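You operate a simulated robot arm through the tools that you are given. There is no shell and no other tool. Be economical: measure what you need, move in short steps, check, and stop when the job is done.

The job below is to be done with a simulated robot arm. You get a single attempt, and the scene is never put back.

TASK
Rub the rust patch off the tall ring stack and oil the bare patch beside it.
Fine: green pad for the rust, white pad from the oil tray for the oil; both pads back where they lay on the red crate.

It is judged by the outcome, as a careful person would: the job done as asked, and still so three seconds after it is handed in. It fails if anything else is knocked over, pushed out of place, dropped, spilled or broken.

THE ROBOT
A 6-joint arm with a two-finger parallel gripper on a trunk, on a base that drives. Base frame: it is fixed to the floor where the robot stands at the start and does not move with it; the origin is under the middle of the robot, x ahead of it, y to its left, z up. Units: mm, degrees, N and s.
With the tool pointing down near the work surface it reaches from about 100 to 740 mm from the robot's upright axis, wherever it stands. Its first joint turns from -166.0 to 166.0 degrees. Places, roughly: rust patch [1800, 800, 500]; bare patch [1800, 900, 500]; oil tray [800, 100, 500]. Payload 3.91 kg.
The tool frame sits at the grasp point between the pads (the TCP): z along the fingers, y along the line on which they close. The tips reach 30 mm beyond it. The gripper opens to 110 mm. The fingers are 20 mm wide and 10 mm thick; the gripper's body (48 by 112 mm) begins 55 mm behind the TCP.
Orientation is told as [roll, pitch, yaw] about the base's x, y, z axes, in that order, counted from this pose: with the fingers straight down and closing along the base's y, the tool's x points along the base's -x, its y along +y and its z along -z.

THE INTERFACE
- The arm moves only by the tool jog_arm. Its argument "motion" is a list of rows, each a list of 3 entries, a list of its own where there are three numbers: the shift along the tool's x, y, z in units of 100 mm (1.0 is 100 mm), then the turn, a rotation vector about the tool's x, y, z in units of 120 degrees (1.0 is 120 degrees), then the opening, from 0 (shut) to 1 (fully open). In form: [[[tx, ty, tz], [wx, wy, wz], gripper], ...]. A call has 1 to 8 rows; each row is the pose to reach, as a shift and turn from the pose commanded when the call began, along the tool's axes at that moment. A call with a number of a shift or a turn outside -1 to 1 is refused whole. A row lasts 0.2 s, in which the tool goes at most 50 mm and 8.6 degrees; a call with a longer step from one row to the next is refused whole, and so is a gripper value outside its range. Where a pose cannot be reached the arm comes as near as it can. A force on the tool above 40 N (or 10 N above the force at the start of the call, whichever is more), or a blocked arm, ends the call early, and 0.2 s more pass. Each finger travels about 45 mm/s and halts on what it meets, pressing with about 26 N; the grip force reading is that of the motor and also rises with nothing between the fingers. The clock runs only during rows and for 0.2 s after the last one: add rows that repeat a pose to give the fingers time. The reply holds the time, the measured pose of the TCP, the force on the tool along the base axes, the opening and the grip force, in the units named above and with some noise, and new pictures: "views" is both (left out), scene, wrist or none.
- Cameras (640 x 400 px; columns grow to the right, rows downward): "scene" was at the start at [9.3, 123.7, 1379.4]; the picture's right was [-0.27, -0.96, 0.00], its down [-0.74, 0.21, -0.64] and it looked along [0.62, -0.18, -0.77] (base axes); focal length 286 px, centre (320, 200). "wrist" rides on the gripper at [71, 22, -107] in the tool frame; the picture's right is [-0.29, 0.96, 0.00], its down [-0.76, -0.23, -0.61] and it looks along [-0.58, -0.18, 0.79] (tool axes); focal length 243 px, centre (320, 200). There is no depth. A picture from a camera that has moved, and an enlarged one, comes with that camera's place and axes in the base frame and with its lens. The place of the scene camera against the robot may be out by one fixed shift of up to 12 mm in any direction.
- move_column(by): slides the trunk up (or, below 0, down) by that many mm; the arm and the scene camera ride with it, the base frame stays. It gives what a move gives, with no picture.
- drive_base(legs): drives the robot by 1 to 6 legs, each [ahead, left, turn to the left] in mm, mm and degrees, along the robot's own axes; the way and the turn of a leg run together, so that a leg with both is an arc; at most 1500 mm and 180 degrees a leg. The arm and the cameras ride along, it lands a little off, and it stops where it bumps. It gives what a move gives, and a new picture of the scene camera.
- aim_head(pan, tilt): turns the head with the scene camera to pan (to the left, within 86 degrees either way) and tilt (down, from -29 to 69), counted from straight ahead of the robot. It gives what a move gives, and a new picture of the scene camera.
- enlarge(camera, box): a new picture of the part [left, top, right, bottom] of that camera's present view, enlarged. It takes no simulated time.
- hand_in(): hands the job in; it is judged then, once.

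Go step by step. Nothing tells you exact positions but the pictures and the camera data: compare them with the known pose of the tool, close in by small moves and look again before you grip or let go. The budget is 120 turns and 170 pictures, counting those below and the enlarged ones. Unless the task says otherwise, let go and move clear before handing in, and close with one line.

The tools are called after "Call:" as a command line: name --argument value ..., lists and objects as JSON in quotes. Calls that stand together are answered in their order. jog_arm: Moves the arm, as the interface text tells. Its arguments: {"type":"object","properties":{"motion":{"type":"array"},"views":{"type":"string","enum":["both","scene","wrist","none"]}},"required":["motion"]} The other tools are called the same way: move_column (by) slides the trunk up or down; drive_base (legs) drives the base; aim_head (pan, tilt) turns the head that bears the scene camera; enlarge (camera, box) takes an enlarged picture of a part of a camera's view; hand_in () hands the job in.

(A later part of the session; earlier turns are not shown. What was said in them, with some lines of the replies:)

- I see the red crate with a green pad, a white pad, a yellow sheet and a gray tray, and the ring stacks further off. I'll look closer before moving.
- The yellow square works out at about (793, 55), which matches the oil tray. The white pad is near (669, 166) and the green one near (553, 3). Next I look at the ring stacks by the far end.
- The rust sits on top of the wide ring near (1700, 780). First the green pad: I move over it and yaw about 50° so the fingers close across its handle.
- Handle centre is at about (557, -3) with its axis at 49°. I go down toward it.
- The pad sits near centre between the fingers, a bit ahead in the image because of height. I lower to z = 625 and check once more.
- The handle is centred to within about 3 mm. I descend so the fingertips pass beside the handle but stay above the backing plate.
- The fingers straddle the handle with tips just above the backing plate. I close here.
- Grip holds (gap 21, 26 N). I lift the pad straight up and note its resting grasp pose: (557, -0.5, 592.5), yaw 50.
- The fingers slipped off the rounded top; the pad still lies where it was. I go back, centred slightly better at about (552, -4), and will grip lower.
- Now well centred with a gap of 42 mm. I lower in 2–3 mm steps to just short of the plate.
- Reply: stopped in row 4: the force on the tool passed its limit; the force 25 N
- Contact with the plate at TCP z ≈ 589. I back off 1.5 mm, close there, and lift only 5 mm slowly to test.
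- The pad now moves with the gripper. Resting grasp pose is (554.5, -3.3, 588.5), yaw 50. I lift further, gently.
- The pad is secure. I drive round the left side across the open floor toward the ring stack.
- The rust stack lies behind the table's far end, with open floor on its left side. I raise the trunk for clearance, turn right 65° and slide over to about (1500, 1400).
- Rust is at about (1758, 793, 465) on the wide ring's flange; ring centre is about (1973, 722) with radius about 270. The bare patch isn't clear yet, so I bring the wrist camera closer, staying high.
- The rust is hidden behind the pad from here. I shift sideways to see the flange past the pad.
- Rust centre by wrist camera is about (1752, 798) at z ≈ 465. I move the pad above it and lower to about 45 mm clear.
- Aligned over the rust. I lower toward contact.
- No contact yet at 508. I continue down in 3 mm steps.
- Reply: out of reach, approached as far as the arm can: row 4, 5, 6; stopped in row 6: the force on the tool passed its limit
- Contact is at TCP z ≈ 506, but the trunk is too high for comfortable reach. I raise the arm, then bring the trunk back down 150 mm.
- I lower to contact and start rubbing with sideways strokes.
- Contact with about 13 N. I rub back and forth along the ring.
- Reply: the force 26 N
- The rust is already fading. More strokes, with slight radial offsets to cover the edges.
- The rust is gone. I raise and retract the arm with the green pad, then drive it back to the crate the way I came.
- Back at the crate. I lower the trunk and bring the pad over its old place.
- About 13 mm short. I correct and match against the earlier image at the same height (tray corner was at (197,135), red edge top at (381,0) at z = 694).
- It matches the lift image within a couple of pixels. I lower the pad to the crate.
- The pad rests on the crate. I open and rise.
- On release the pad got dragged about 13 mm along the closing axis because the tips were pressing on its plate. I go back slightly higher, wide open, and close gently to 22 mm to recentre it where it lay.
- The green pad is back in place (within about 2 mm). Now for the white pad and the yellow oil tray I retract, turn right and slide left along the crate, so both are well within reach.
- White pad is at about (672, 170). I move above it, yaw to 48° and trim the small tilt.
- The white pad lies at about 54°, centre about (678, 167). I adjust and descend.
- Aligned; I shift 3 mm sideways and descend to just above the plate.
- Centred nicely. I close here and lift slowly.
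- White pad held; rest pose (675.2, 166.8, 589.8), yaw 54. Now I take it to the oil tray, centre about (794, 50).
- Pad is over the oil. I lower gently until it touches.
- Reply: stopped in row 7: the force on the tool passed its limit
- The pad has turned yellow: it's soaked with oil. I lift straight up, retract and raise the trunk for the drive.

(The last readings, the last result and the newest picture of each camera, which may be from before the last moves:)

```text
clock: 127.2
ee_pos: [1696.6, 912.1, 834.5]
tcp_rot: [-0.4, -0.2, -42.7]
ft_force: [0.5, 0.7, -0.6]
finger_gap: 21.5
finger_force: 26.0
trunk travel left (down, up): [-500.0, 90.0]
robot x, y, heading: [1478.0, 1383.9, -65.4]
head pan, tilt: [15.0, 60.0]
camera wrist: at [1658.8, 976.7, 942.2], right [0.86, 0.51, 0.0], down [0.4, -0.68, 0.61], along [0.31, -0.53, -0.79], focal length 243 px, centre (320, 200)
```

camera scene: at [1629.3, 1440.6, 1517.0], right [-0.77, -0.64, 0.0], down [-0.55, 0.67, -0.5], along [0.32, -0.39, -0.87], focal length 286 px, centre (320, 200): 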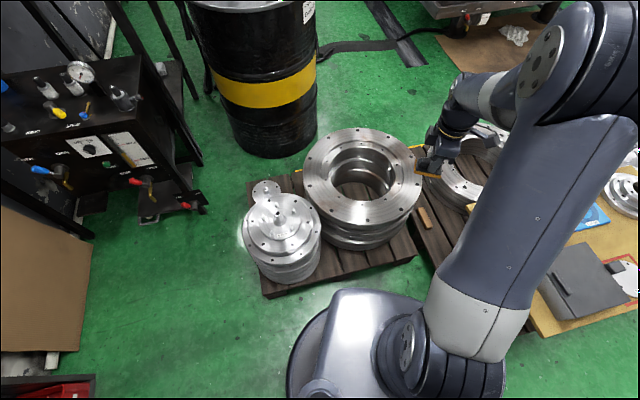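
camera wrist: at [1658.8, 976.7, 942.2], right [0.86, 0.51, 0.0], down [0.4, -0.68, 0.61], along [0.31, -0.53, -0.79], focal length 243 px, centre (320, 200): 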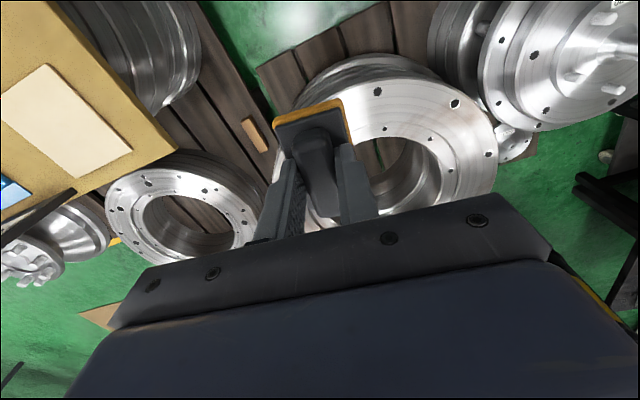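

Using the bolt holes, I put the ring centre at (1968, 731); the bare patch should lie around (1808, 891). I move above it and lower the trunk.

Call:
jog_arm --motion '[[[-0.3, 0.15, 0], [0, 0, 0], 0], [[-0.6, 0.35, 0], [0, 0, 0], 0], [[-0.85, 0.5, 0], [0, 0, 0], 0], [[-0.958, 0.6, 0], [0, 0, 0], 0], [[-0.958, 0.6, 0], [0, 0, 0], 0]]' --views "none"

Call:
move_column --by -150

Call:
jog_arm --motion '[[[0, 0, 0.3], [0, 0, 0], 0], [[0, 0, 0.6], [0, 0, 0], 0], [[0, 0, 0.9], [0, 0, 0], 0], [[0, 0, 1.0], [0, 0, 0], 0], [[0, 0, 1.0], [0, 0, 0], 0]]' --views "both"

Call:
enlarge --camera "wrist" --box '[200, 20, 520, 220]'

```text
clock: 128.4
ee_pos: [1808.8, 891.3, 837.7]
tcp_rot: [-0.4, -0.2, -42.5]
ft_force: [0.1, 0.0, -0.3]
finger_gap: 21.0
finger_force: 26.2
trunk travel left (down, up): [-500.0, 90.0]
robot x, y, heading: [1476.6, 1381.1, -65.1]
head pan, tilt: [15.0, 60.0]
```

```text
clock: 130.2
ee_pos: [1808.8, 890.2, 686.3]
tcp_rot: [-0.3, -0.2, -42.6]
ft_force: [-0.2, 0.6, -0.8]
finger_gap: 21.5
finger_force: 26.6
trunk travel left (down, up): [-350.0, 240.0]
robot x, y, heading: [1478.2, 1380.2, -65.5]
head pan, tilt: [15.0, 60.0]
```

```text
clock: 131.4
ee_pos: [1809.1, 888.8, 586.5]
tcp_rot: [-0.4, -0.1, -42.7]
ft_force: [-0.8, -0.3, -0.6]
finger_gap: 21.1
finger_force: 25.8
trunk travel left (down, up): [-350.0, 240.0]
robot x, y, heading: [1473.6, 1383.1, -65.6]
head pan, tilt: [15.0, 60.0]
camera scene: at [1629.3, 1440.5, 1367.0], right [-0.77, -0.64, 0.0], down [-0.55, 0.67, -0.5], along [0.32, -0.39, -0.87], focal length 286 px, centre (320, 200)
camera wrist: at [1770.9, 954.5, 694.3], right [0.86, 0.51, 0.0], down [0.4, -0.68, 0.61], along [0.31, -0.53, -0.79], focal length 243 px, centre (320, 200)
```

scene: 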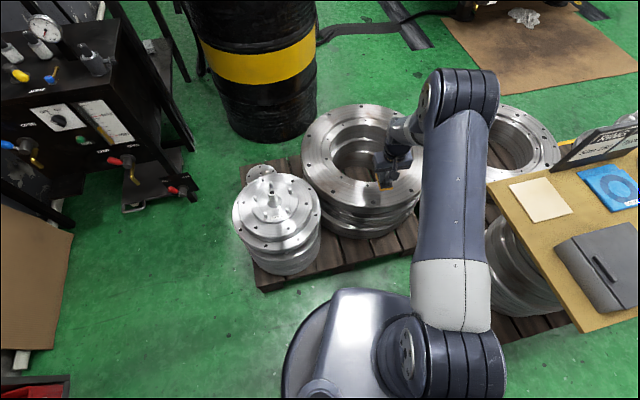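
wrist: 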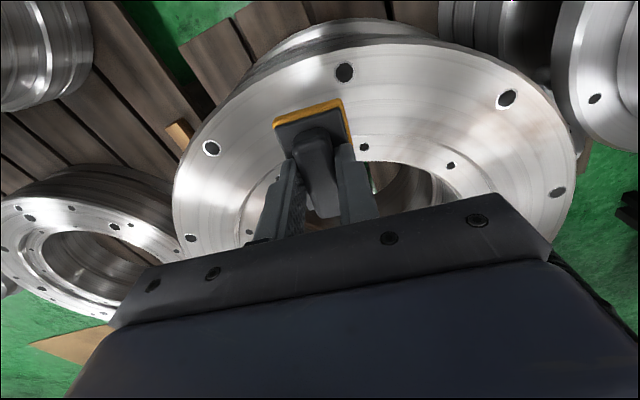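

```text
2.00 times, centred on (360, 120) of wrist
camera zoom: at [1770.9, 954.5, 694.3], right [0.86, 0.51, 0.0], down [0.4, -0.68, 0.61], along [0.31, -0.53, -0.79], focal length 485 px, centre (240, 360)
```

zoom: 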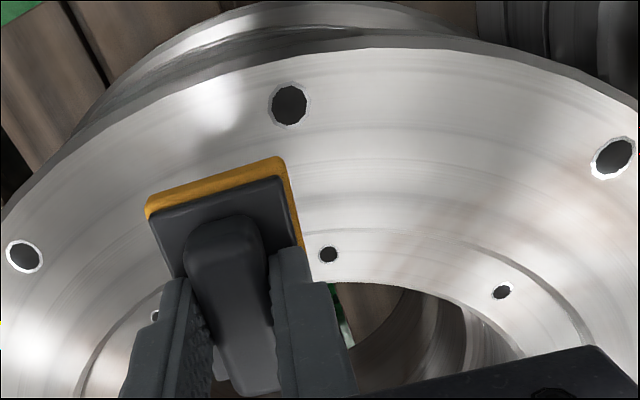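

I lower to contact with the flange (expected near TCP z = 506).

Call:
jog_arm --motion '[[[0, 0, 0.4], [0, 0, 0], 0], [[0, 0, 0.7], [0, 0, 0], 0], [[0, 0, 0.75], [0, 0, 0], 0], [[0, 0, 0.78], [0, 0, 0], 0], [[0, 0, 0.8], [0, 0, 0], 0], [[0, 0, 0.815], [0, 0, 0], 0], [[0, 0, 0.825], [0, 0, 0], 0]]' --views "none"

```text
clock: 133.0
ee_pos: [1808.1, 887.2, 506.6]
tcp_rot: [-0.4, -0.3, -42.6]
ft_force: [-3.6, 2.1, 12.5]
finger_gap: 21.1
finger_force: 25.5
trunk travel left (down, up): [-350.0, 240.0]
robot x, y, heading: [1479.1, 1380.8, -65.3]
head pan, tilt: [15.0, 60.0]
```

Contact, 12 N. I stroke along the ring.

Call:
jog_arm --motion '[[[0, 0.15, 0], [0, 0, 0], 0], [[-0.02, 0.3, 0], [0, 0, 0], 0], [[0, 0.1, 0], [0, 0, 0], 0], [[0, -0.1, 0], [0, 0, 0], 0], [[-0.02, -0.3, 0], [0, 0, 0], 0], [[0, -0.1, 0], [0, 0, 0], 0], [[0, 0.1, 0], [0, 0, 0], 0], [[-0.02, 0.3, 0], [0, 0, 0], 0]]' --views "wrist"

Call:
enlarge --camera "wrist" --box '[160, 20, 480, 220]'

```text
clock: 134.8
ee_pos: [1830.7, 910.2, 505.5]
tcp_rot: [-0.3, -0.5, -42.7]
ft_force: [-8.2, -7.0, 37.2]
finger_gap: 21.4
finger_force: 26.6
trunk travel left (down, up): [-350.0, 240.0]
robot x, y, heading: [1474.3, 1378.2, -65.6]
head pan, tilt: [15.0, 60.0]
camera wrist: at [1791.9, 975.2, 612.5], right [0.86, 0.51, 0.0], down [0.4, -0.68, 0.62], along [0.31, -0.53, -0.79], focal length 243 px, centre (320, 200)
```

wrist: 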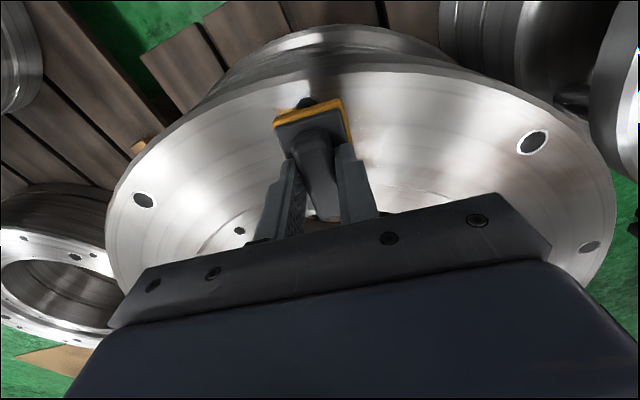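

```text
2.00 times, centred on (320, 120) of wrist
camera zoom: at [1791.9, 975.2, 612.5], right [0.86, 0.51, 0.0], down [0.4, -0.68, 0.62], along [0.31, -0.53, -0.79], focal length 485 px, centre (320, 360)
```

zoom: 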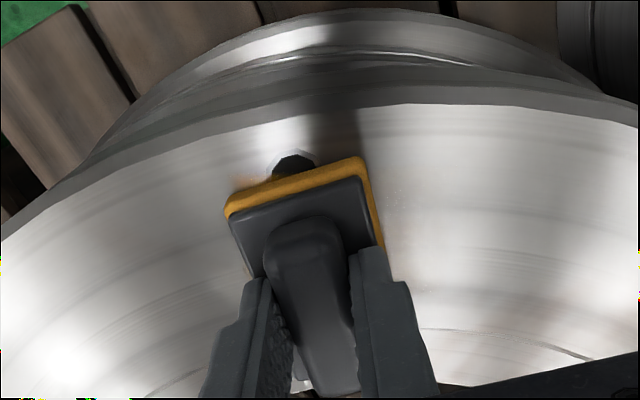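

An oily tint shows beside the hole. Force is a bit high, so I ease up 1 mm and stroke more, covering radially too, then lift to look.

Call:
jog_arm --motion '[[[0.04, -0.2, -0.008], [0, 0, 0], 0], [[0.06, -0.4, -0.008], [0, 0, 0], 0], [[0.03, -0.65, -0.008], [0, 0, 0], 0], [[-0.05, -0.65, -0.008], [0, 0, 0], 0], [[-0.05, -0.4, -0.008], [0, 0, 0], 0], [[-0.05, -0.2, -0.008], [0, 0, 0], 0], [[-0.05, 0.0, -0.008], [0, 0, 0], 0], [[0, 0, -0.008], [0, 0, 0], 0]]' --views "none"

Call:
jog_arm --motion '[[[0, 0, -0.2], [0, 0, 0], 0], [[0, 0.2, -0.5], [0, 0, 0], 0], [[0, 0.5, -0.7], [0, 0, 0], 0], [[0, 0.8, -0.7], [0, 0, 0], 0], [[0, 0.8, -0.7], [0, 0, 0], 0]]' --views "wrist"

Call:
enlarge --camera "wrist" --box '[80, 20, 400, 220]'

Call:
enlarge --camera "scene" --box '[296, 130, 440, 220]'

```text
clock: 136.6
ee_pos: [1832.3, 911.0, 505.7]
tcp_rot: [-0.4, -0.5, -42.6]
ft_force: [5.0, -6.5, 23.7]
finger_gap: 21.1
finger_force: 25.8
trunk travel left (down, up): [-350.0, 240.0]
robot x, y, heading: [1477.7, 1380.2, -65.6]
head pan, tilt: [15.0, 60.0]
```

```text
clock: 137.8
ee_pos: [1883.8, 969.9, 575.2]
tcp_rot: [-0.2, -0.2, -42.6]
ft_force: [-0.8, -0.2, -1.8]
finger_gap: 21.3
finger_force: 26.3
trunk travel left (down, up): [-350.0, 240.0]
robot x, y, heading: [1479.3, 1380.5, -65.7]
head pan, tilt: [15.0, 60.0]
camera wrist: at [1846.0, 1036.0, 682.8], right [0.86, 0.51, 0.0], down [0.4, -0.68, 0.61], along [0.31, -0.53, -0.79], focal length 243 px, centre (320, 200)
```

wrist: 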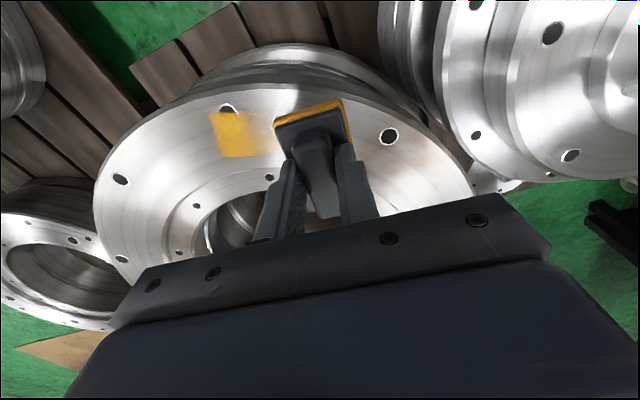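

```text
2.00 times, centred on (240, 120) of wrist
camera zoom: at [1846.0, 1036.0, 682.8], right [0.86, 0.51, 0.0], down [0.4, -0.68, 0.61], along [0.31, -0.53, -0.79], focal length 485 px, centre (480, 360)
```

zoom: 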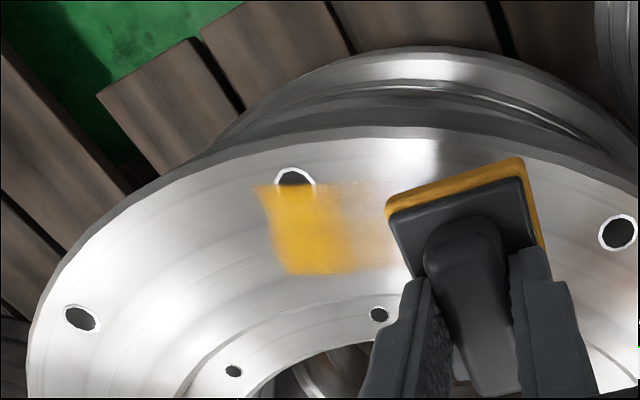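

```text
4.44 times, centred on (368, 175) of scene
camera zoom: at [1629.3, 1440.6, 1366.9], right [-0.77, -0.64, 0.0], down [-0.55, 0.67, -0.5], along [0.32, -0.39, -0.87], focal length 1272 px, centre (107, 311)
```

zoom: 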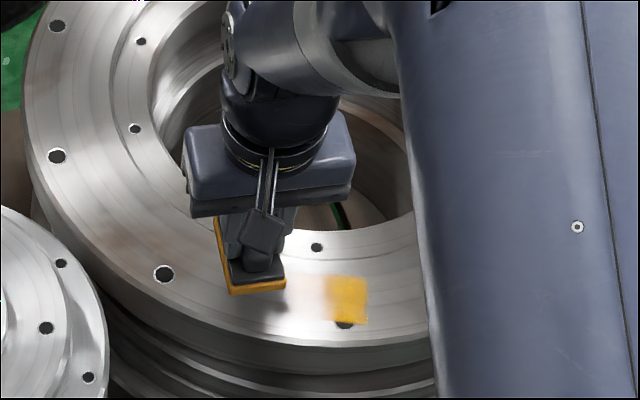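

The oil shows the patch clearly: sharp at its left edge but fading on the right, where my strokes ended. I go back down centred further right, at about (1845, 932), to finish coverage.

Call:
jog_arm --motion '[[[0.0, -0.3, 0], [0, 0, 0.05], 0], [[0.03, -0.54, 0.1], [0, 0, 0.1], 0], [[0.03, -0.54, 0.45], [0, 0, 0.1], 0], [[0.03, -0.54, 0.63], [0, 0, 0.1], 0], [[0.03, -0.54, 0.66], [0, 0, 0.1], 0], [[0.03, -0.54, 0.68], [0, 0, 0.1], 0], [[0.03, -0.54, 0.695], [0, 0, 0.1], 0]]' --views "wrist"

```text
clock: 139.4
ee_pos: [1845.2, 931.6, 505.3]
tcp_rot: [-0.1, -0.3, -54.6]
ft_force: [0.5, 0.4, -0.2]
finger_gap: 21.4
finger_force: 26.2
trunk travel left (down, up): [-350.0, 240.0]
robot x, y, heading: [1476.7, 1387.1, -65.7]
head pan, tilt: [15.0, 60.0]
camera wrist: at [1821.2, 1003.0, 613.4], right [0.95, 0.32, 0.0], down [0.25, -0.75, 0.61], along [0.19, -0.58, -0.79], focal length 243 px, centre (320, 200)
```

wrist: 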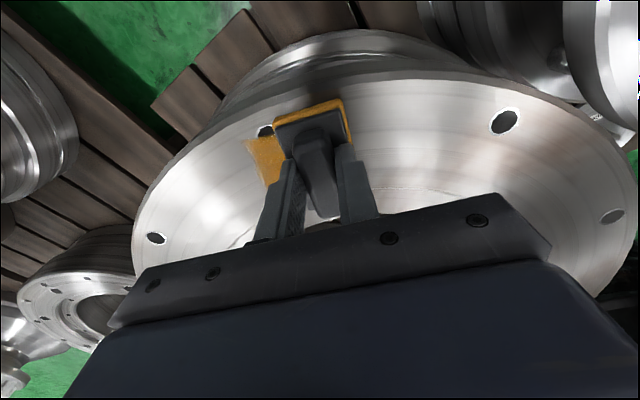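

Call:
jog_arm --motion '[[[0, 0, 0.01], [0, 0, 0], 0], [[0, 0, 0.02], [0, 0, 0], 0]]' --views "none"

```text
clock: 140.0
ee_pos: [1845.4, 930.9, 505.3]
tcp_rot: [-0.1, -0.4, -54.6]
ft_force: [-4.9, 3.8, 18.9]
finger_gap: 21.0
finger_force: 26.2
trunk travel left (down, up): [-350.0, 240.0]
robot x, y, heading: [1474.3, 1386.0, -65.7]
head pan, tilt: [15.0, 60.0]
```

Call:
jog_arm --motion '[[[0, 0.15, 0], [0, 0, 0], 0], [[0, 0.3, 0], [0, 0, 0], 0], [[0.06, 0.15, 0], [0, 0, 0], 0], [[0.06, 0, 0], [0, 0, 0], 0], [[0.06, -0.2, 0], [0, 0, 0], 0], [[0.06, -0.35, 0], [0, 0, 0], 0], [[-0.02, -0.2, 0], [0, 0, 0], 0], [[0, 0, 0], [0, 0, 0], 0]]' --views "none"

Call:
jog_arm --motion '[[[0.04, 0.15, 0], [0, 0, 0], 0], [[0, 0.3, 0], [0, 0, 0], 0], [[-0.04, 0.1, 0], [0, 0, 0], 0], [[0.0, -0.1, 0], [0, 0, 0], 0], [[0.0, -0.3, 0], [0, 0, 0], 0], [[0, -0.35, -0.2], [0, 0, 0], 0], [[0, -0.6, -0.5], [0, 0, 0], 0], [[0, -0.9, -0.7], [0, 0, 0], 0]]' --views "wrist"

Call:
enlarge --camera "wrist" --box '[240, 20, 560, 220]'

Call:
enlarge --camera "scene" --box '[296, 130, 440, 220]'

```text
clock: 141.8
ee_pos: [1843.9, 931.3, 505.0]
tcp_rot: [-0.2, -0.5, -54.7]
ft_force: [-9.4, -7.0, 35.0]
finger_gap: 21.1
finger_force: 25.7
trunk travel left (down, up): [-350.0, 240.0]
robot x, y, heading: [1477.9, 1383.2, -65.4]
head pan, tilt: [15.0, 60.0]
```

```text
clock: 143.6
ee_pos: [1770.7, 878.8, 573.0]
tcp_rot: [-0.3, -0.2, -54.5]
ft_force: [0.4, 0.6, -0.4]
finger_gap: 21.3
finger_force: 25.8
trunk travel left (down, up): [-350.0, 240.0]
robot x, y, heading: [1480.9, 1381.9, -65.6]
head pan, tilt: [15.0, 60.0]
camera wrist: at [1747.5, 950.1, 679.4], right [0.95, 0.32, 0.0], down [0.25, -0.75, 0.61], along [0.19, -0.58, -0.79], focal length 243 px, centre (320, 200)
```

wrist: 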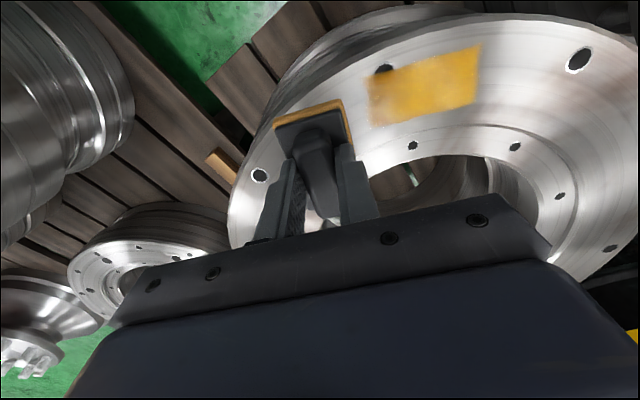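

```text
2.00 times, centred on (400, 120) of wrist
camera zoom: at [1747.5, 950.1, 679.4], right [0.95, 0.32, 0.0], down [0.25, -0.75, 0.61], along [0.19, -0.58, -0.79], focal length 485 px, centre (160, 360)
```

zoom: 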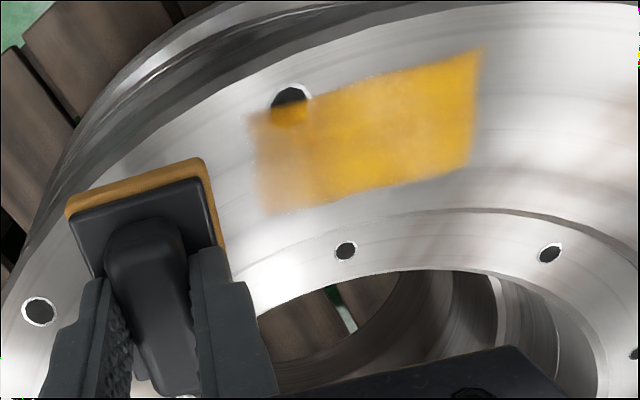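

```text
4.44 times, centred on (368, 175) of scene
camera zoom: at [1629.4, 1440.6, 1366.8], right [-0.77, -0.64, 0.0], down [-0.55, 0.67, -0.5], along [0.32, -0.39, -0.87], focal length 1272 px, centre (107, 311)
```

zoom: 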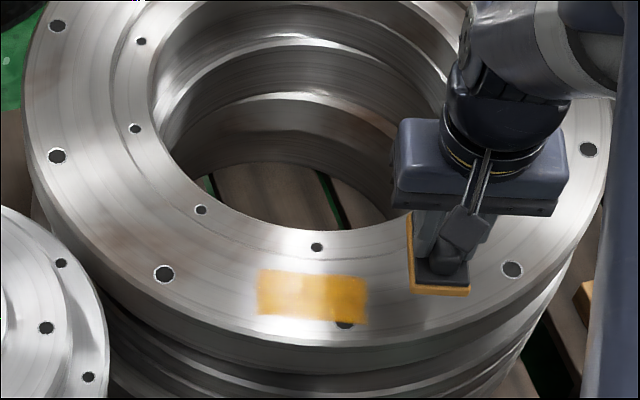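

The patch is now covered as a clean rectangle; its left end near the hole looks a little thin. One more full-length pass to even it out.

Call:
jog_arm --motion '[[[-0.03, 0.3, 0], [0, 0, 0], 0], [[-0.066, 0.456, 0.1], [0, 0, 0], 0], [[-0.066, 0.456, 0.45], [0, 0, 0], 0], [[-0.066, 0.456, 0.63], [0, 0, 0], 0], [[-0.066, 0.456, 0.66], [0, 0, 0], 0], [[-0.066, 0.456, 0.675], [0, 0, 0], 0], [[-0.066, 0.456, 0.69], [0, 0, 0], 0]]' --views "none"

```text
clock: 145.2
ee_pos: [1813.1, 899.2, 505.8]
tcp_rot: [-0.3, -0.4, -54.7]
ft_force: [-1.6, 1.2, 9.2]
finger_gap: 21.5
finger_force: 26.5
trunk travel left (down, up): [-350.0, 240.0]
robot x, y, heading: [1474.4, 1380.3, -65.4]
head pan, tilt: [15.0, 60.0]
```

Call:
jog_arm --motion '[[[0, -0.12, 0.005], [0, 0, 0], 0], [[0.02, 0.05, 0.005], [0, 0, 0], 0], [[0, -0.12, 0.005], [0, 0, 0], 0], [[0, 0, 0.005], [0, 0, 0], 0], [[0.05, 0.2, 0.005], [0, 0, 0], 0], [[0.08, 0.4, 0.005], [0, 0, 0], 0], [[0.1, 0.6, 0.005], [0, 0, 0], 0], [[0.1, 0.7, 0.005], [0, 0, 0], 0]]' --views "none"

Call:
jog_arm --motion '[[[-0.03, -0.2, 0], [0, 0, 0], 0], [[-0.05, -0.4, 0], [0, 0, 0], 0], [[-0.1, -0.65, 0], [0, 0, 0], 0], [[-0.1, -0.8, 0], [0, 0, 0], 0], [[-0.1, -0.85, -0.2], [0, 0, 0], 0], [[-0.1, -1.0, -0.5], [0, 0, 0], 0], [[0, -1.0, -0.9], [0, 0, 0], 0]]' --views "wrist"

Call:
enlarge --camera "scene" --box '[296, 130, 440, 220]'

```text
clock: 147.0
ee_pos: [1863.6, 949.2, 504.6]
tcp_rot: [-0.2, -0.3, -54.6]
ft_force: [-7.9, -5.9, 30.6]
finger_gap: 21.2
finger_force: 25.9
trunk travel left (down, up): [-350.0, 240.0]
robot x, y, heading: [1480.9, 1383.5, -65.7]
head pan, tilt: [15.0, 60.0]
```

```text
clock: 148.6
ee_pos: [1783.3, 891.9, 591.7]
tcp_rot: [-0.1, -0.2, -54.5]
ft_force: [-0.4, 0.5, -0.2]
finger_gap: 21.2
finger_force: 26.2
trunk travel left (down, up): [-350.0, 240.0]
robot x, y, heading: [1479.1, 1377.9, -65.7]
head pan, tilt: [15.0, 60.0]
camera wrist: at [1758.9, 963.6, 699.5], right [0.95, 0.32, 0.0], down [0.25, -0.75, 0.61], along [0.19, -0.58, -0.79], focal length 243 px, centre (320, 200)
```

wrist: 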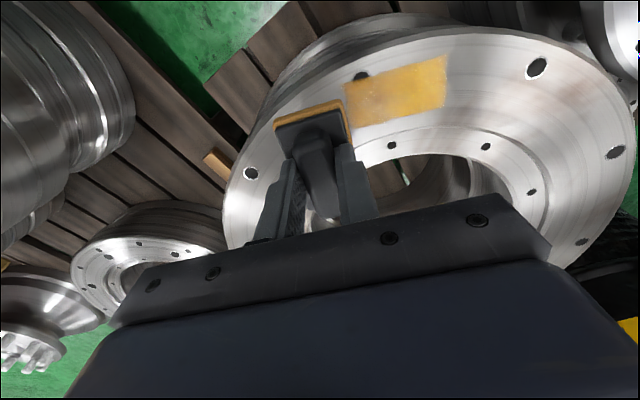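

```text
4.44 times, centred on (368, 175) of scene
camera zoom: at [1629.4, 1440.2, 1366.8], right [-0.77, -0.64, 0.0], down [-0.55, 0.67, -0.5], along [0.32, -0.39, -0.87], focal length 1272 px, centre (107, 311)
```

zoom: 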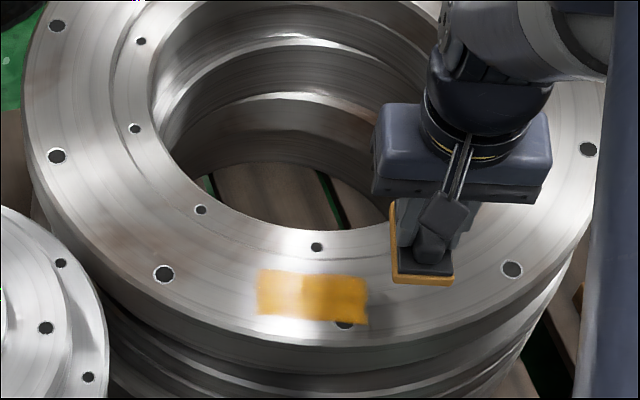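

The bare patch is fully oiled. I lift, retract and drive the white pad back to the crate.

Call:
jog_arm --motion '[[[0, 0, -0.4], [0, 0, 0], 0], [[0.2, 0, -0.8], [0, 0, 0], 0], [[0.5, 0, -1.0], [0, 0, 0], 0], [[0.8, 0.05, -1.0], [0, 0, 0], 0], [[1.0, 0.05, -1.0], [0, 0, 0], 0]]' --views "none"

Call:
move_column --by 220

Call:
drive_base --legs '[[0, 0, 65.5], [-790, -20, 0], [-400, -949, 0], [0, 0, -36]]'

```text
clock: 149.8
ee_pos: [1727.8, 976.4, 692.0]
tcp_rot: [-0.2, -0.2, -54.6]
ft_force: [-0.9, 0.0, -0.1]
finger_gap: 21.1
finger_force: 25.9
trunk travel left (down, up): [-350.0, 240.0]
robot x, y, heading: [1476.6, 1380.5, -65.8]
head pan, tilt: [15.0, 60.0]
```

```text
clock: 152.1
ee_pos: [1728.5, 976.4, 911.7]
tcp_rot: [-0.2, -0.3, -54.6]
ft_force: [0.3, -1.2, -0.9]
finger_gap: 21.0
finger_force: 25.5
trunk travel left (down, up): [-570.0, 20.0]
robot x, y, heading: [1479.9, 1386.0, -65.5]
head pan, tilt: [15.0, 60.0]
```

```text
clock: 165.8
ee_pos: [721.2, 155.1, 912.0]
tcp_rot: [-0.2, -0.3, -25.5]
ft_force: [0.1, -0.5, 0.0]
finger_gap: 21.1
finger_force: 26.6
trunk travel left (down, up): [-570.0, 20.0]
robot x, y, heading: [303.5, 386.4, -36.6]
head pan, tilt: [15.0, 60.0]
camera scene: at [403.3, 513.2, 1587.0], right [-0.36, -0.93, 0.0], down [-0.81, 0.32, -0.5], along [0.47, -0.18, -0.87], focal length 286 px, centre (320, 200)
```

scene: 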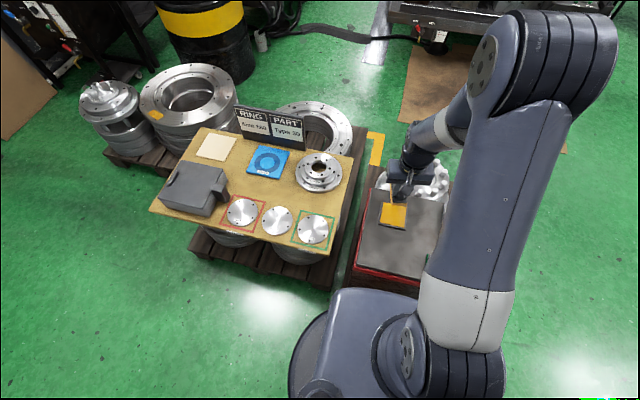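

Back at the crate. I rotate back to 54° over the pad's old place, then lower the trunk.

Call:
jog_arm --motion '[[[0.1, 0, 0], [0, 0, -0.07], 0], [[0.2, 0, 0], [0, 0, -0.14], 0], [[0.3, -0.05, 0], [0, 0, -0.21], 0], [[0.4, -0.09, 0], [0, 0, -0.28], 0], [[0.466, -0.09, 0], [0, 0, -0.35], 0], [[0.466, -0.09, 0], [0, 0, -0.42], 0], [[0.466, -0.09, 0], [0, 0, -0.49], 0], [[0.466, -0.09, 0], [0, 0, -0.56], 0]]' --views "none"

Call:
jog_arm --motion '[[[0, 0, 0], [0, 0, -0.06], 0], [[0, 0, 0], [0, 0, -0.103], 0], [[0, 0, 0], [0, 0, -0.103], 0]]' --views "none"

Call:
move_column --by -220

```text
clock: 167.7
ee_pos: [674.5, 166.5, 910.5]
tcp_rot: [-0.4, 0.1, 41.9]
ft_force: [0.5, 0.6, -0.9]
finger_gap: 21.1
finger_force: 26.0
trunk travel left (down, up): [-570.0, 20.0]
robot x, y, heading: [301.4, 382.3, -36.6]
head pan, tilt: [15.0, 60.0]
```

```text
clock: 168.4
ee_pos: [674.9, 166.9, 911.6]
tcp_rot: [-0.3, 0.2, 54.2]
ft_force: [-0.5, -0.1, -0.6]
finger_gap: 21.1
finger_force: 25.6
trunk travel left (down, up): [-570.0, 20.0]
robot x, y, heading: [306.7, 389.4, -36.1]
head pan, tilt: [15.0, 60.0]
```

```text
clock: 170.8
ee_pos: [675.9, 167.1, 690.8]
tcp_rot: [-0.2, 0.2, 54.1]
ft_force: [0.1, 0.1, -0.9]
finger_gap: 21.2
finger_force: 26.2
trunk travel left (down, up): [-350.0, 240.0]
robot x, y, heading: [302.3, 386.3, -36.5]
head pan, tilt: [15.0, 60.0]
```

I lower to z = 649 and compare with the lift image (tray corner was at (228,177), crate corner at (410,168)).

Call:
jog_arm --motion '[[[0, 0, 0.2], [0, 0, 0], 0], [[0, 0, 0.42], [0, 0, 0], 0], [[0, 0, 0.42], [0, 0, 0], 0]]' --views "wrist"

```text
clock: 171.6
ee_pos: [675.4, 166.8, 649.5]
tcp_rot: [-0.3, 0.2, 54.1]
ft_force: [-0.1, 0.2, -0.6]
finger_gap: 21.3
finger_force: 26.1
trunk travel left (down, up): [-350.0, 240.0]
robot x, y, heading: [302.0, 390.1, -36.4]
head pan, tilt: [15.0, 60.0]
camera wrist: at [615.7, 123.1, 757.2], right [-0.61, 0.8, -0.01], down [0.63, 0.48, 0.61], along [0.49, 0.36, -0.79], focal length 243 px, centre (320, 200)
```

wrist: 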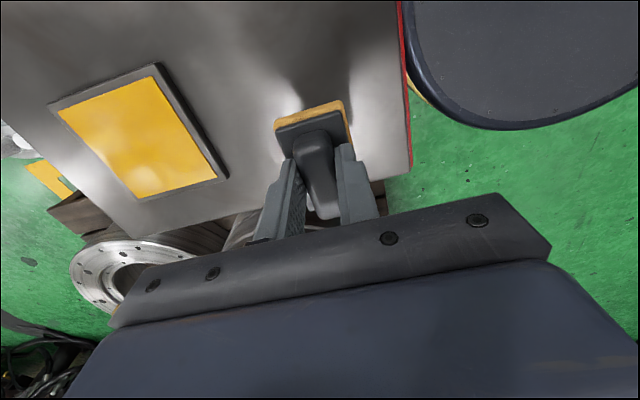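

Matches exactly. I lower to light contact.

Call:
jog_arm --motion '[[[0, 0, 0.3], [0, 0, 0], 0], [[0, 0, 0.5], [0, 0, 0], 0], [[0, 0, 0.56], [0, 0, 0], 0], [[0, 0, 0.575], [0, 0, 0], 0], [[0, 0, 0.585], [0, 0, 0], 0]]' --views "none"

Call:
jog_arm --motion '[[[0, 0, 0.005], [0, 0, 0], 0], [[0, 0, 0.01], [0, 0, 0], 0]]' --views "none"

```text
clock: 172.8
ee_pos: [675.2, 166.1, 590.8]
tcp_rot: [-0.3, 0.2, 54.1]
ft_force: [-0.3, 0.0, -0.5]
finger_gap: 21.0
finger_force: 25.9
trunk travel left (down, up): [-350.0, 240.0]
robot x, y, heading: [301.9, 387.7, -36.0]
head pan, tilt: [15.0, 60.0]
```

```text
clock: 173.4
ee_pos: [674.6, 166.6, 590.7]
tcp_rot: [-0.3, 0.1, 54.1]
ft_force: [-0.5, 0.7, -1.6]
finger_gap: 20.9
finger_force: 25.7
trunk travel left (down, up): [-350.0, 240.0]
robot x, y, heading: [302.8, 388.4, -36.2]
head pan, tilt: [15.0, 60.0]
```

Call:
jog_arm --motion '[[[0, 0, 0.007], [0, 0, 0], 0], [[0, 0, 0.012], [0, 0, 0], 0]]' --views "none"

```text
clock: 174.0
ee_pos: [674.8, 167.0, 588.3]
tcp_rot: [-0.3, 0.2, 54.1]
ft_force: [0.6, -0.4, -1.8]
finger_gap: 21.2
finger_force: 26.1
trunk travel left (down, up): [-350.0, 240.0]
robot x, y, heading: [302.7, 388.5, -36.6]
head pan, tilt: [15.0, 60.0]
```

Call:
jog_arm --motion '[[[0, 0, 0.007], [0, 0, 0], 0], [[0, 0, 0.012], [0, 0, 0], 0]]' --views "none"

```text
clock: 174.6
ee_pos: [674.0, 167.5, 589.7]
tcp_rot: [-0.4, 0.2, 54.1]
ft_force: [0.3, 2.2, 14.0]
finger_gap: 21.0
finger_force: 26.8
trunk travel left (down, up): [-350.0, 240.0]
robot x, y, heading: [296.7, 388.8, -36.4]
head pan, tilt: [15.0, 60.0]
```

Contact. I ease back 1 mm, then open in small steps and rise.

Call:
jog_arm --motion '[[[0, 0, -0.01], [0, 0, 0], 0], [[0, 0, -0.012], [0, 0, 0], 0.2], [[0, 0, -0.02], [0, 0, 0], 0.24], [[0, 0, -0.03], [0, 0, 0], 0.35], [[0, 0, -0.03], [0, 0, 0], 0.45], [[0, 0, -0.2], [0, 0, 0], 0.45], [[0, 0, -0.4], [0, 0, 0], 0.45], [[0, 0, -0.6], [0, 0, 0], 0.45]]' --views "wrist"

```text
clock: 176.4
ee_pos: [675.6, 166.1, 645.8]
tcp_rot: [-0.3, 0.2, 54.1]
ft_force: [-0.4, -0.4, 0.2]
finger_gap: 49.4
finger_force: 0.1
trunk travel left (down, up): [-350.0, 240.0]
robot x, y, heading: [301.4, 387.8, -36.4]
head pan, tilt: [15.0, 60.0]
camera wrist: at [614.9, 122.2, 755.0], right [-0.61, 0.8, -0.01], down [0.63, 0.48, 0.61], along [0.49, 0.36, -0.8], focal length 243 px, centre (320, 200)
```

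wrist: 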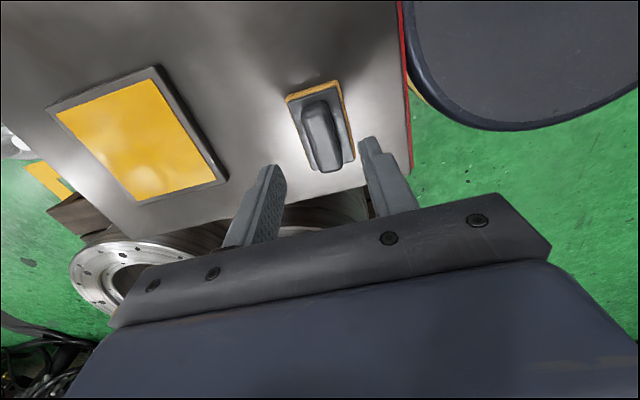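

The white pad is back at its place (within about 3 mm). I raise and withdraw the arm and take a last look.

Call:
jog_arm --motion '[[[0, 0, -0.4], [0, 0, 0], 0.45], [[0, 0, -0.8], [0, 0, 0], 0.45], [[0, 0.3, -1.0], [0, 0, 0], 0.45], [[0, 0.6, -1.0], [0, 0, 0], 0.45], [[0, 0.9, -1.0], [0, 0, 0], 0.45]]' --views "scene"

Call:
enlarge --camera "scene" --box '[340, 130, 560, 270]'

Call:
enlarge --camera "scene" --box '[60, 10, 260, 135]'

```text
clock: 177.6
ee_pos: [602.1, 221.1, 747.4]
tcp_rot: [-0.3, 0.2, 54.1]
ft_force: [-0.1, -0.1, -0.1]
finger_gap: 49.5
finger_force: 0.1
trunk travel left (down, up): [-350.0, 240.0]
robot x, y, heading: [304.0, 390.2, -36.5]
head pan, tilt: [15.0, 60.0]
camera scene: at [403.3, 513.2, 1367.0], right [-0.36, -0.93, 0.0], down [-0.81, 0.32, -0.5], along [0.47, -0.18, -0.87], focal length 286 px, centre (320, 200)
```

scene: 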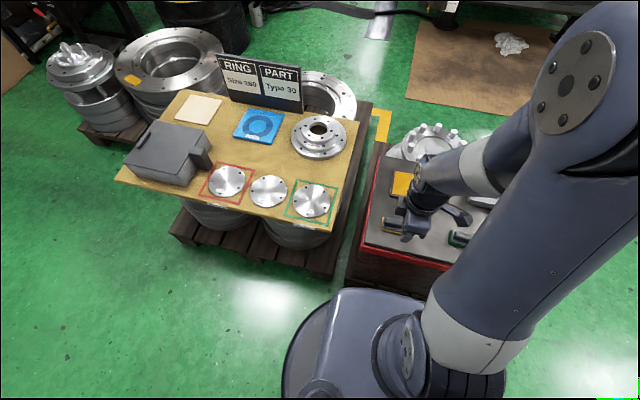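

```text
2.86 times, centred on (450, 200) of scene
camera zoom: at [403.3, 513.2, 1367.0], right [-0.36, -0.93, 0.0], down [-0.81, 0.32, -0.5], along [0.47, -0.18, -0.87], focal length 818 px, centre (-51, 200)
```

zoom: 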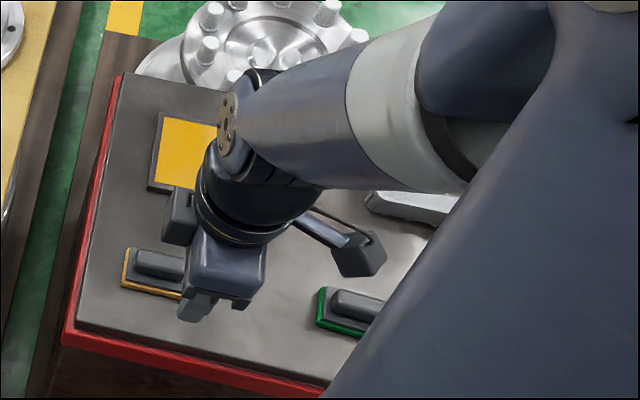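

```text
3.20 times, centred on (160, 72) of scene
camera zoom: at [403.3, 513.2, 1367.0], right [-0.36, -0.93, 0.0], down [-0.81, 0.32, -0.5], along [0.47, -0.18, -0.87], focal length 916 px, centre (832, 608)
```

zoom: 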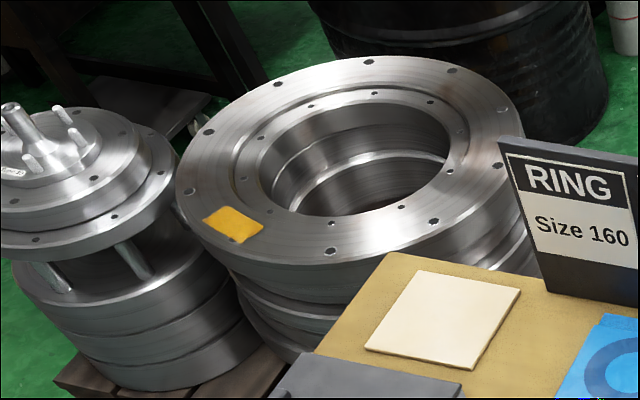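

The rust is gone, the bare patch is evenly oiled, both pads lie back on the crate, and nothing else has moved. I hand it in.

Call:
hand_in

```text
The job is handed in.
```

The job is handed in: I rubbed the rust off the tall ring stack with the green pad and oiled the bare patch with the white pad, dipped in the oil tray. Both pads are back within about 3 mm of where they lay on the red crate, after I re-centred the green one, which had slipped about 13 mm on release.
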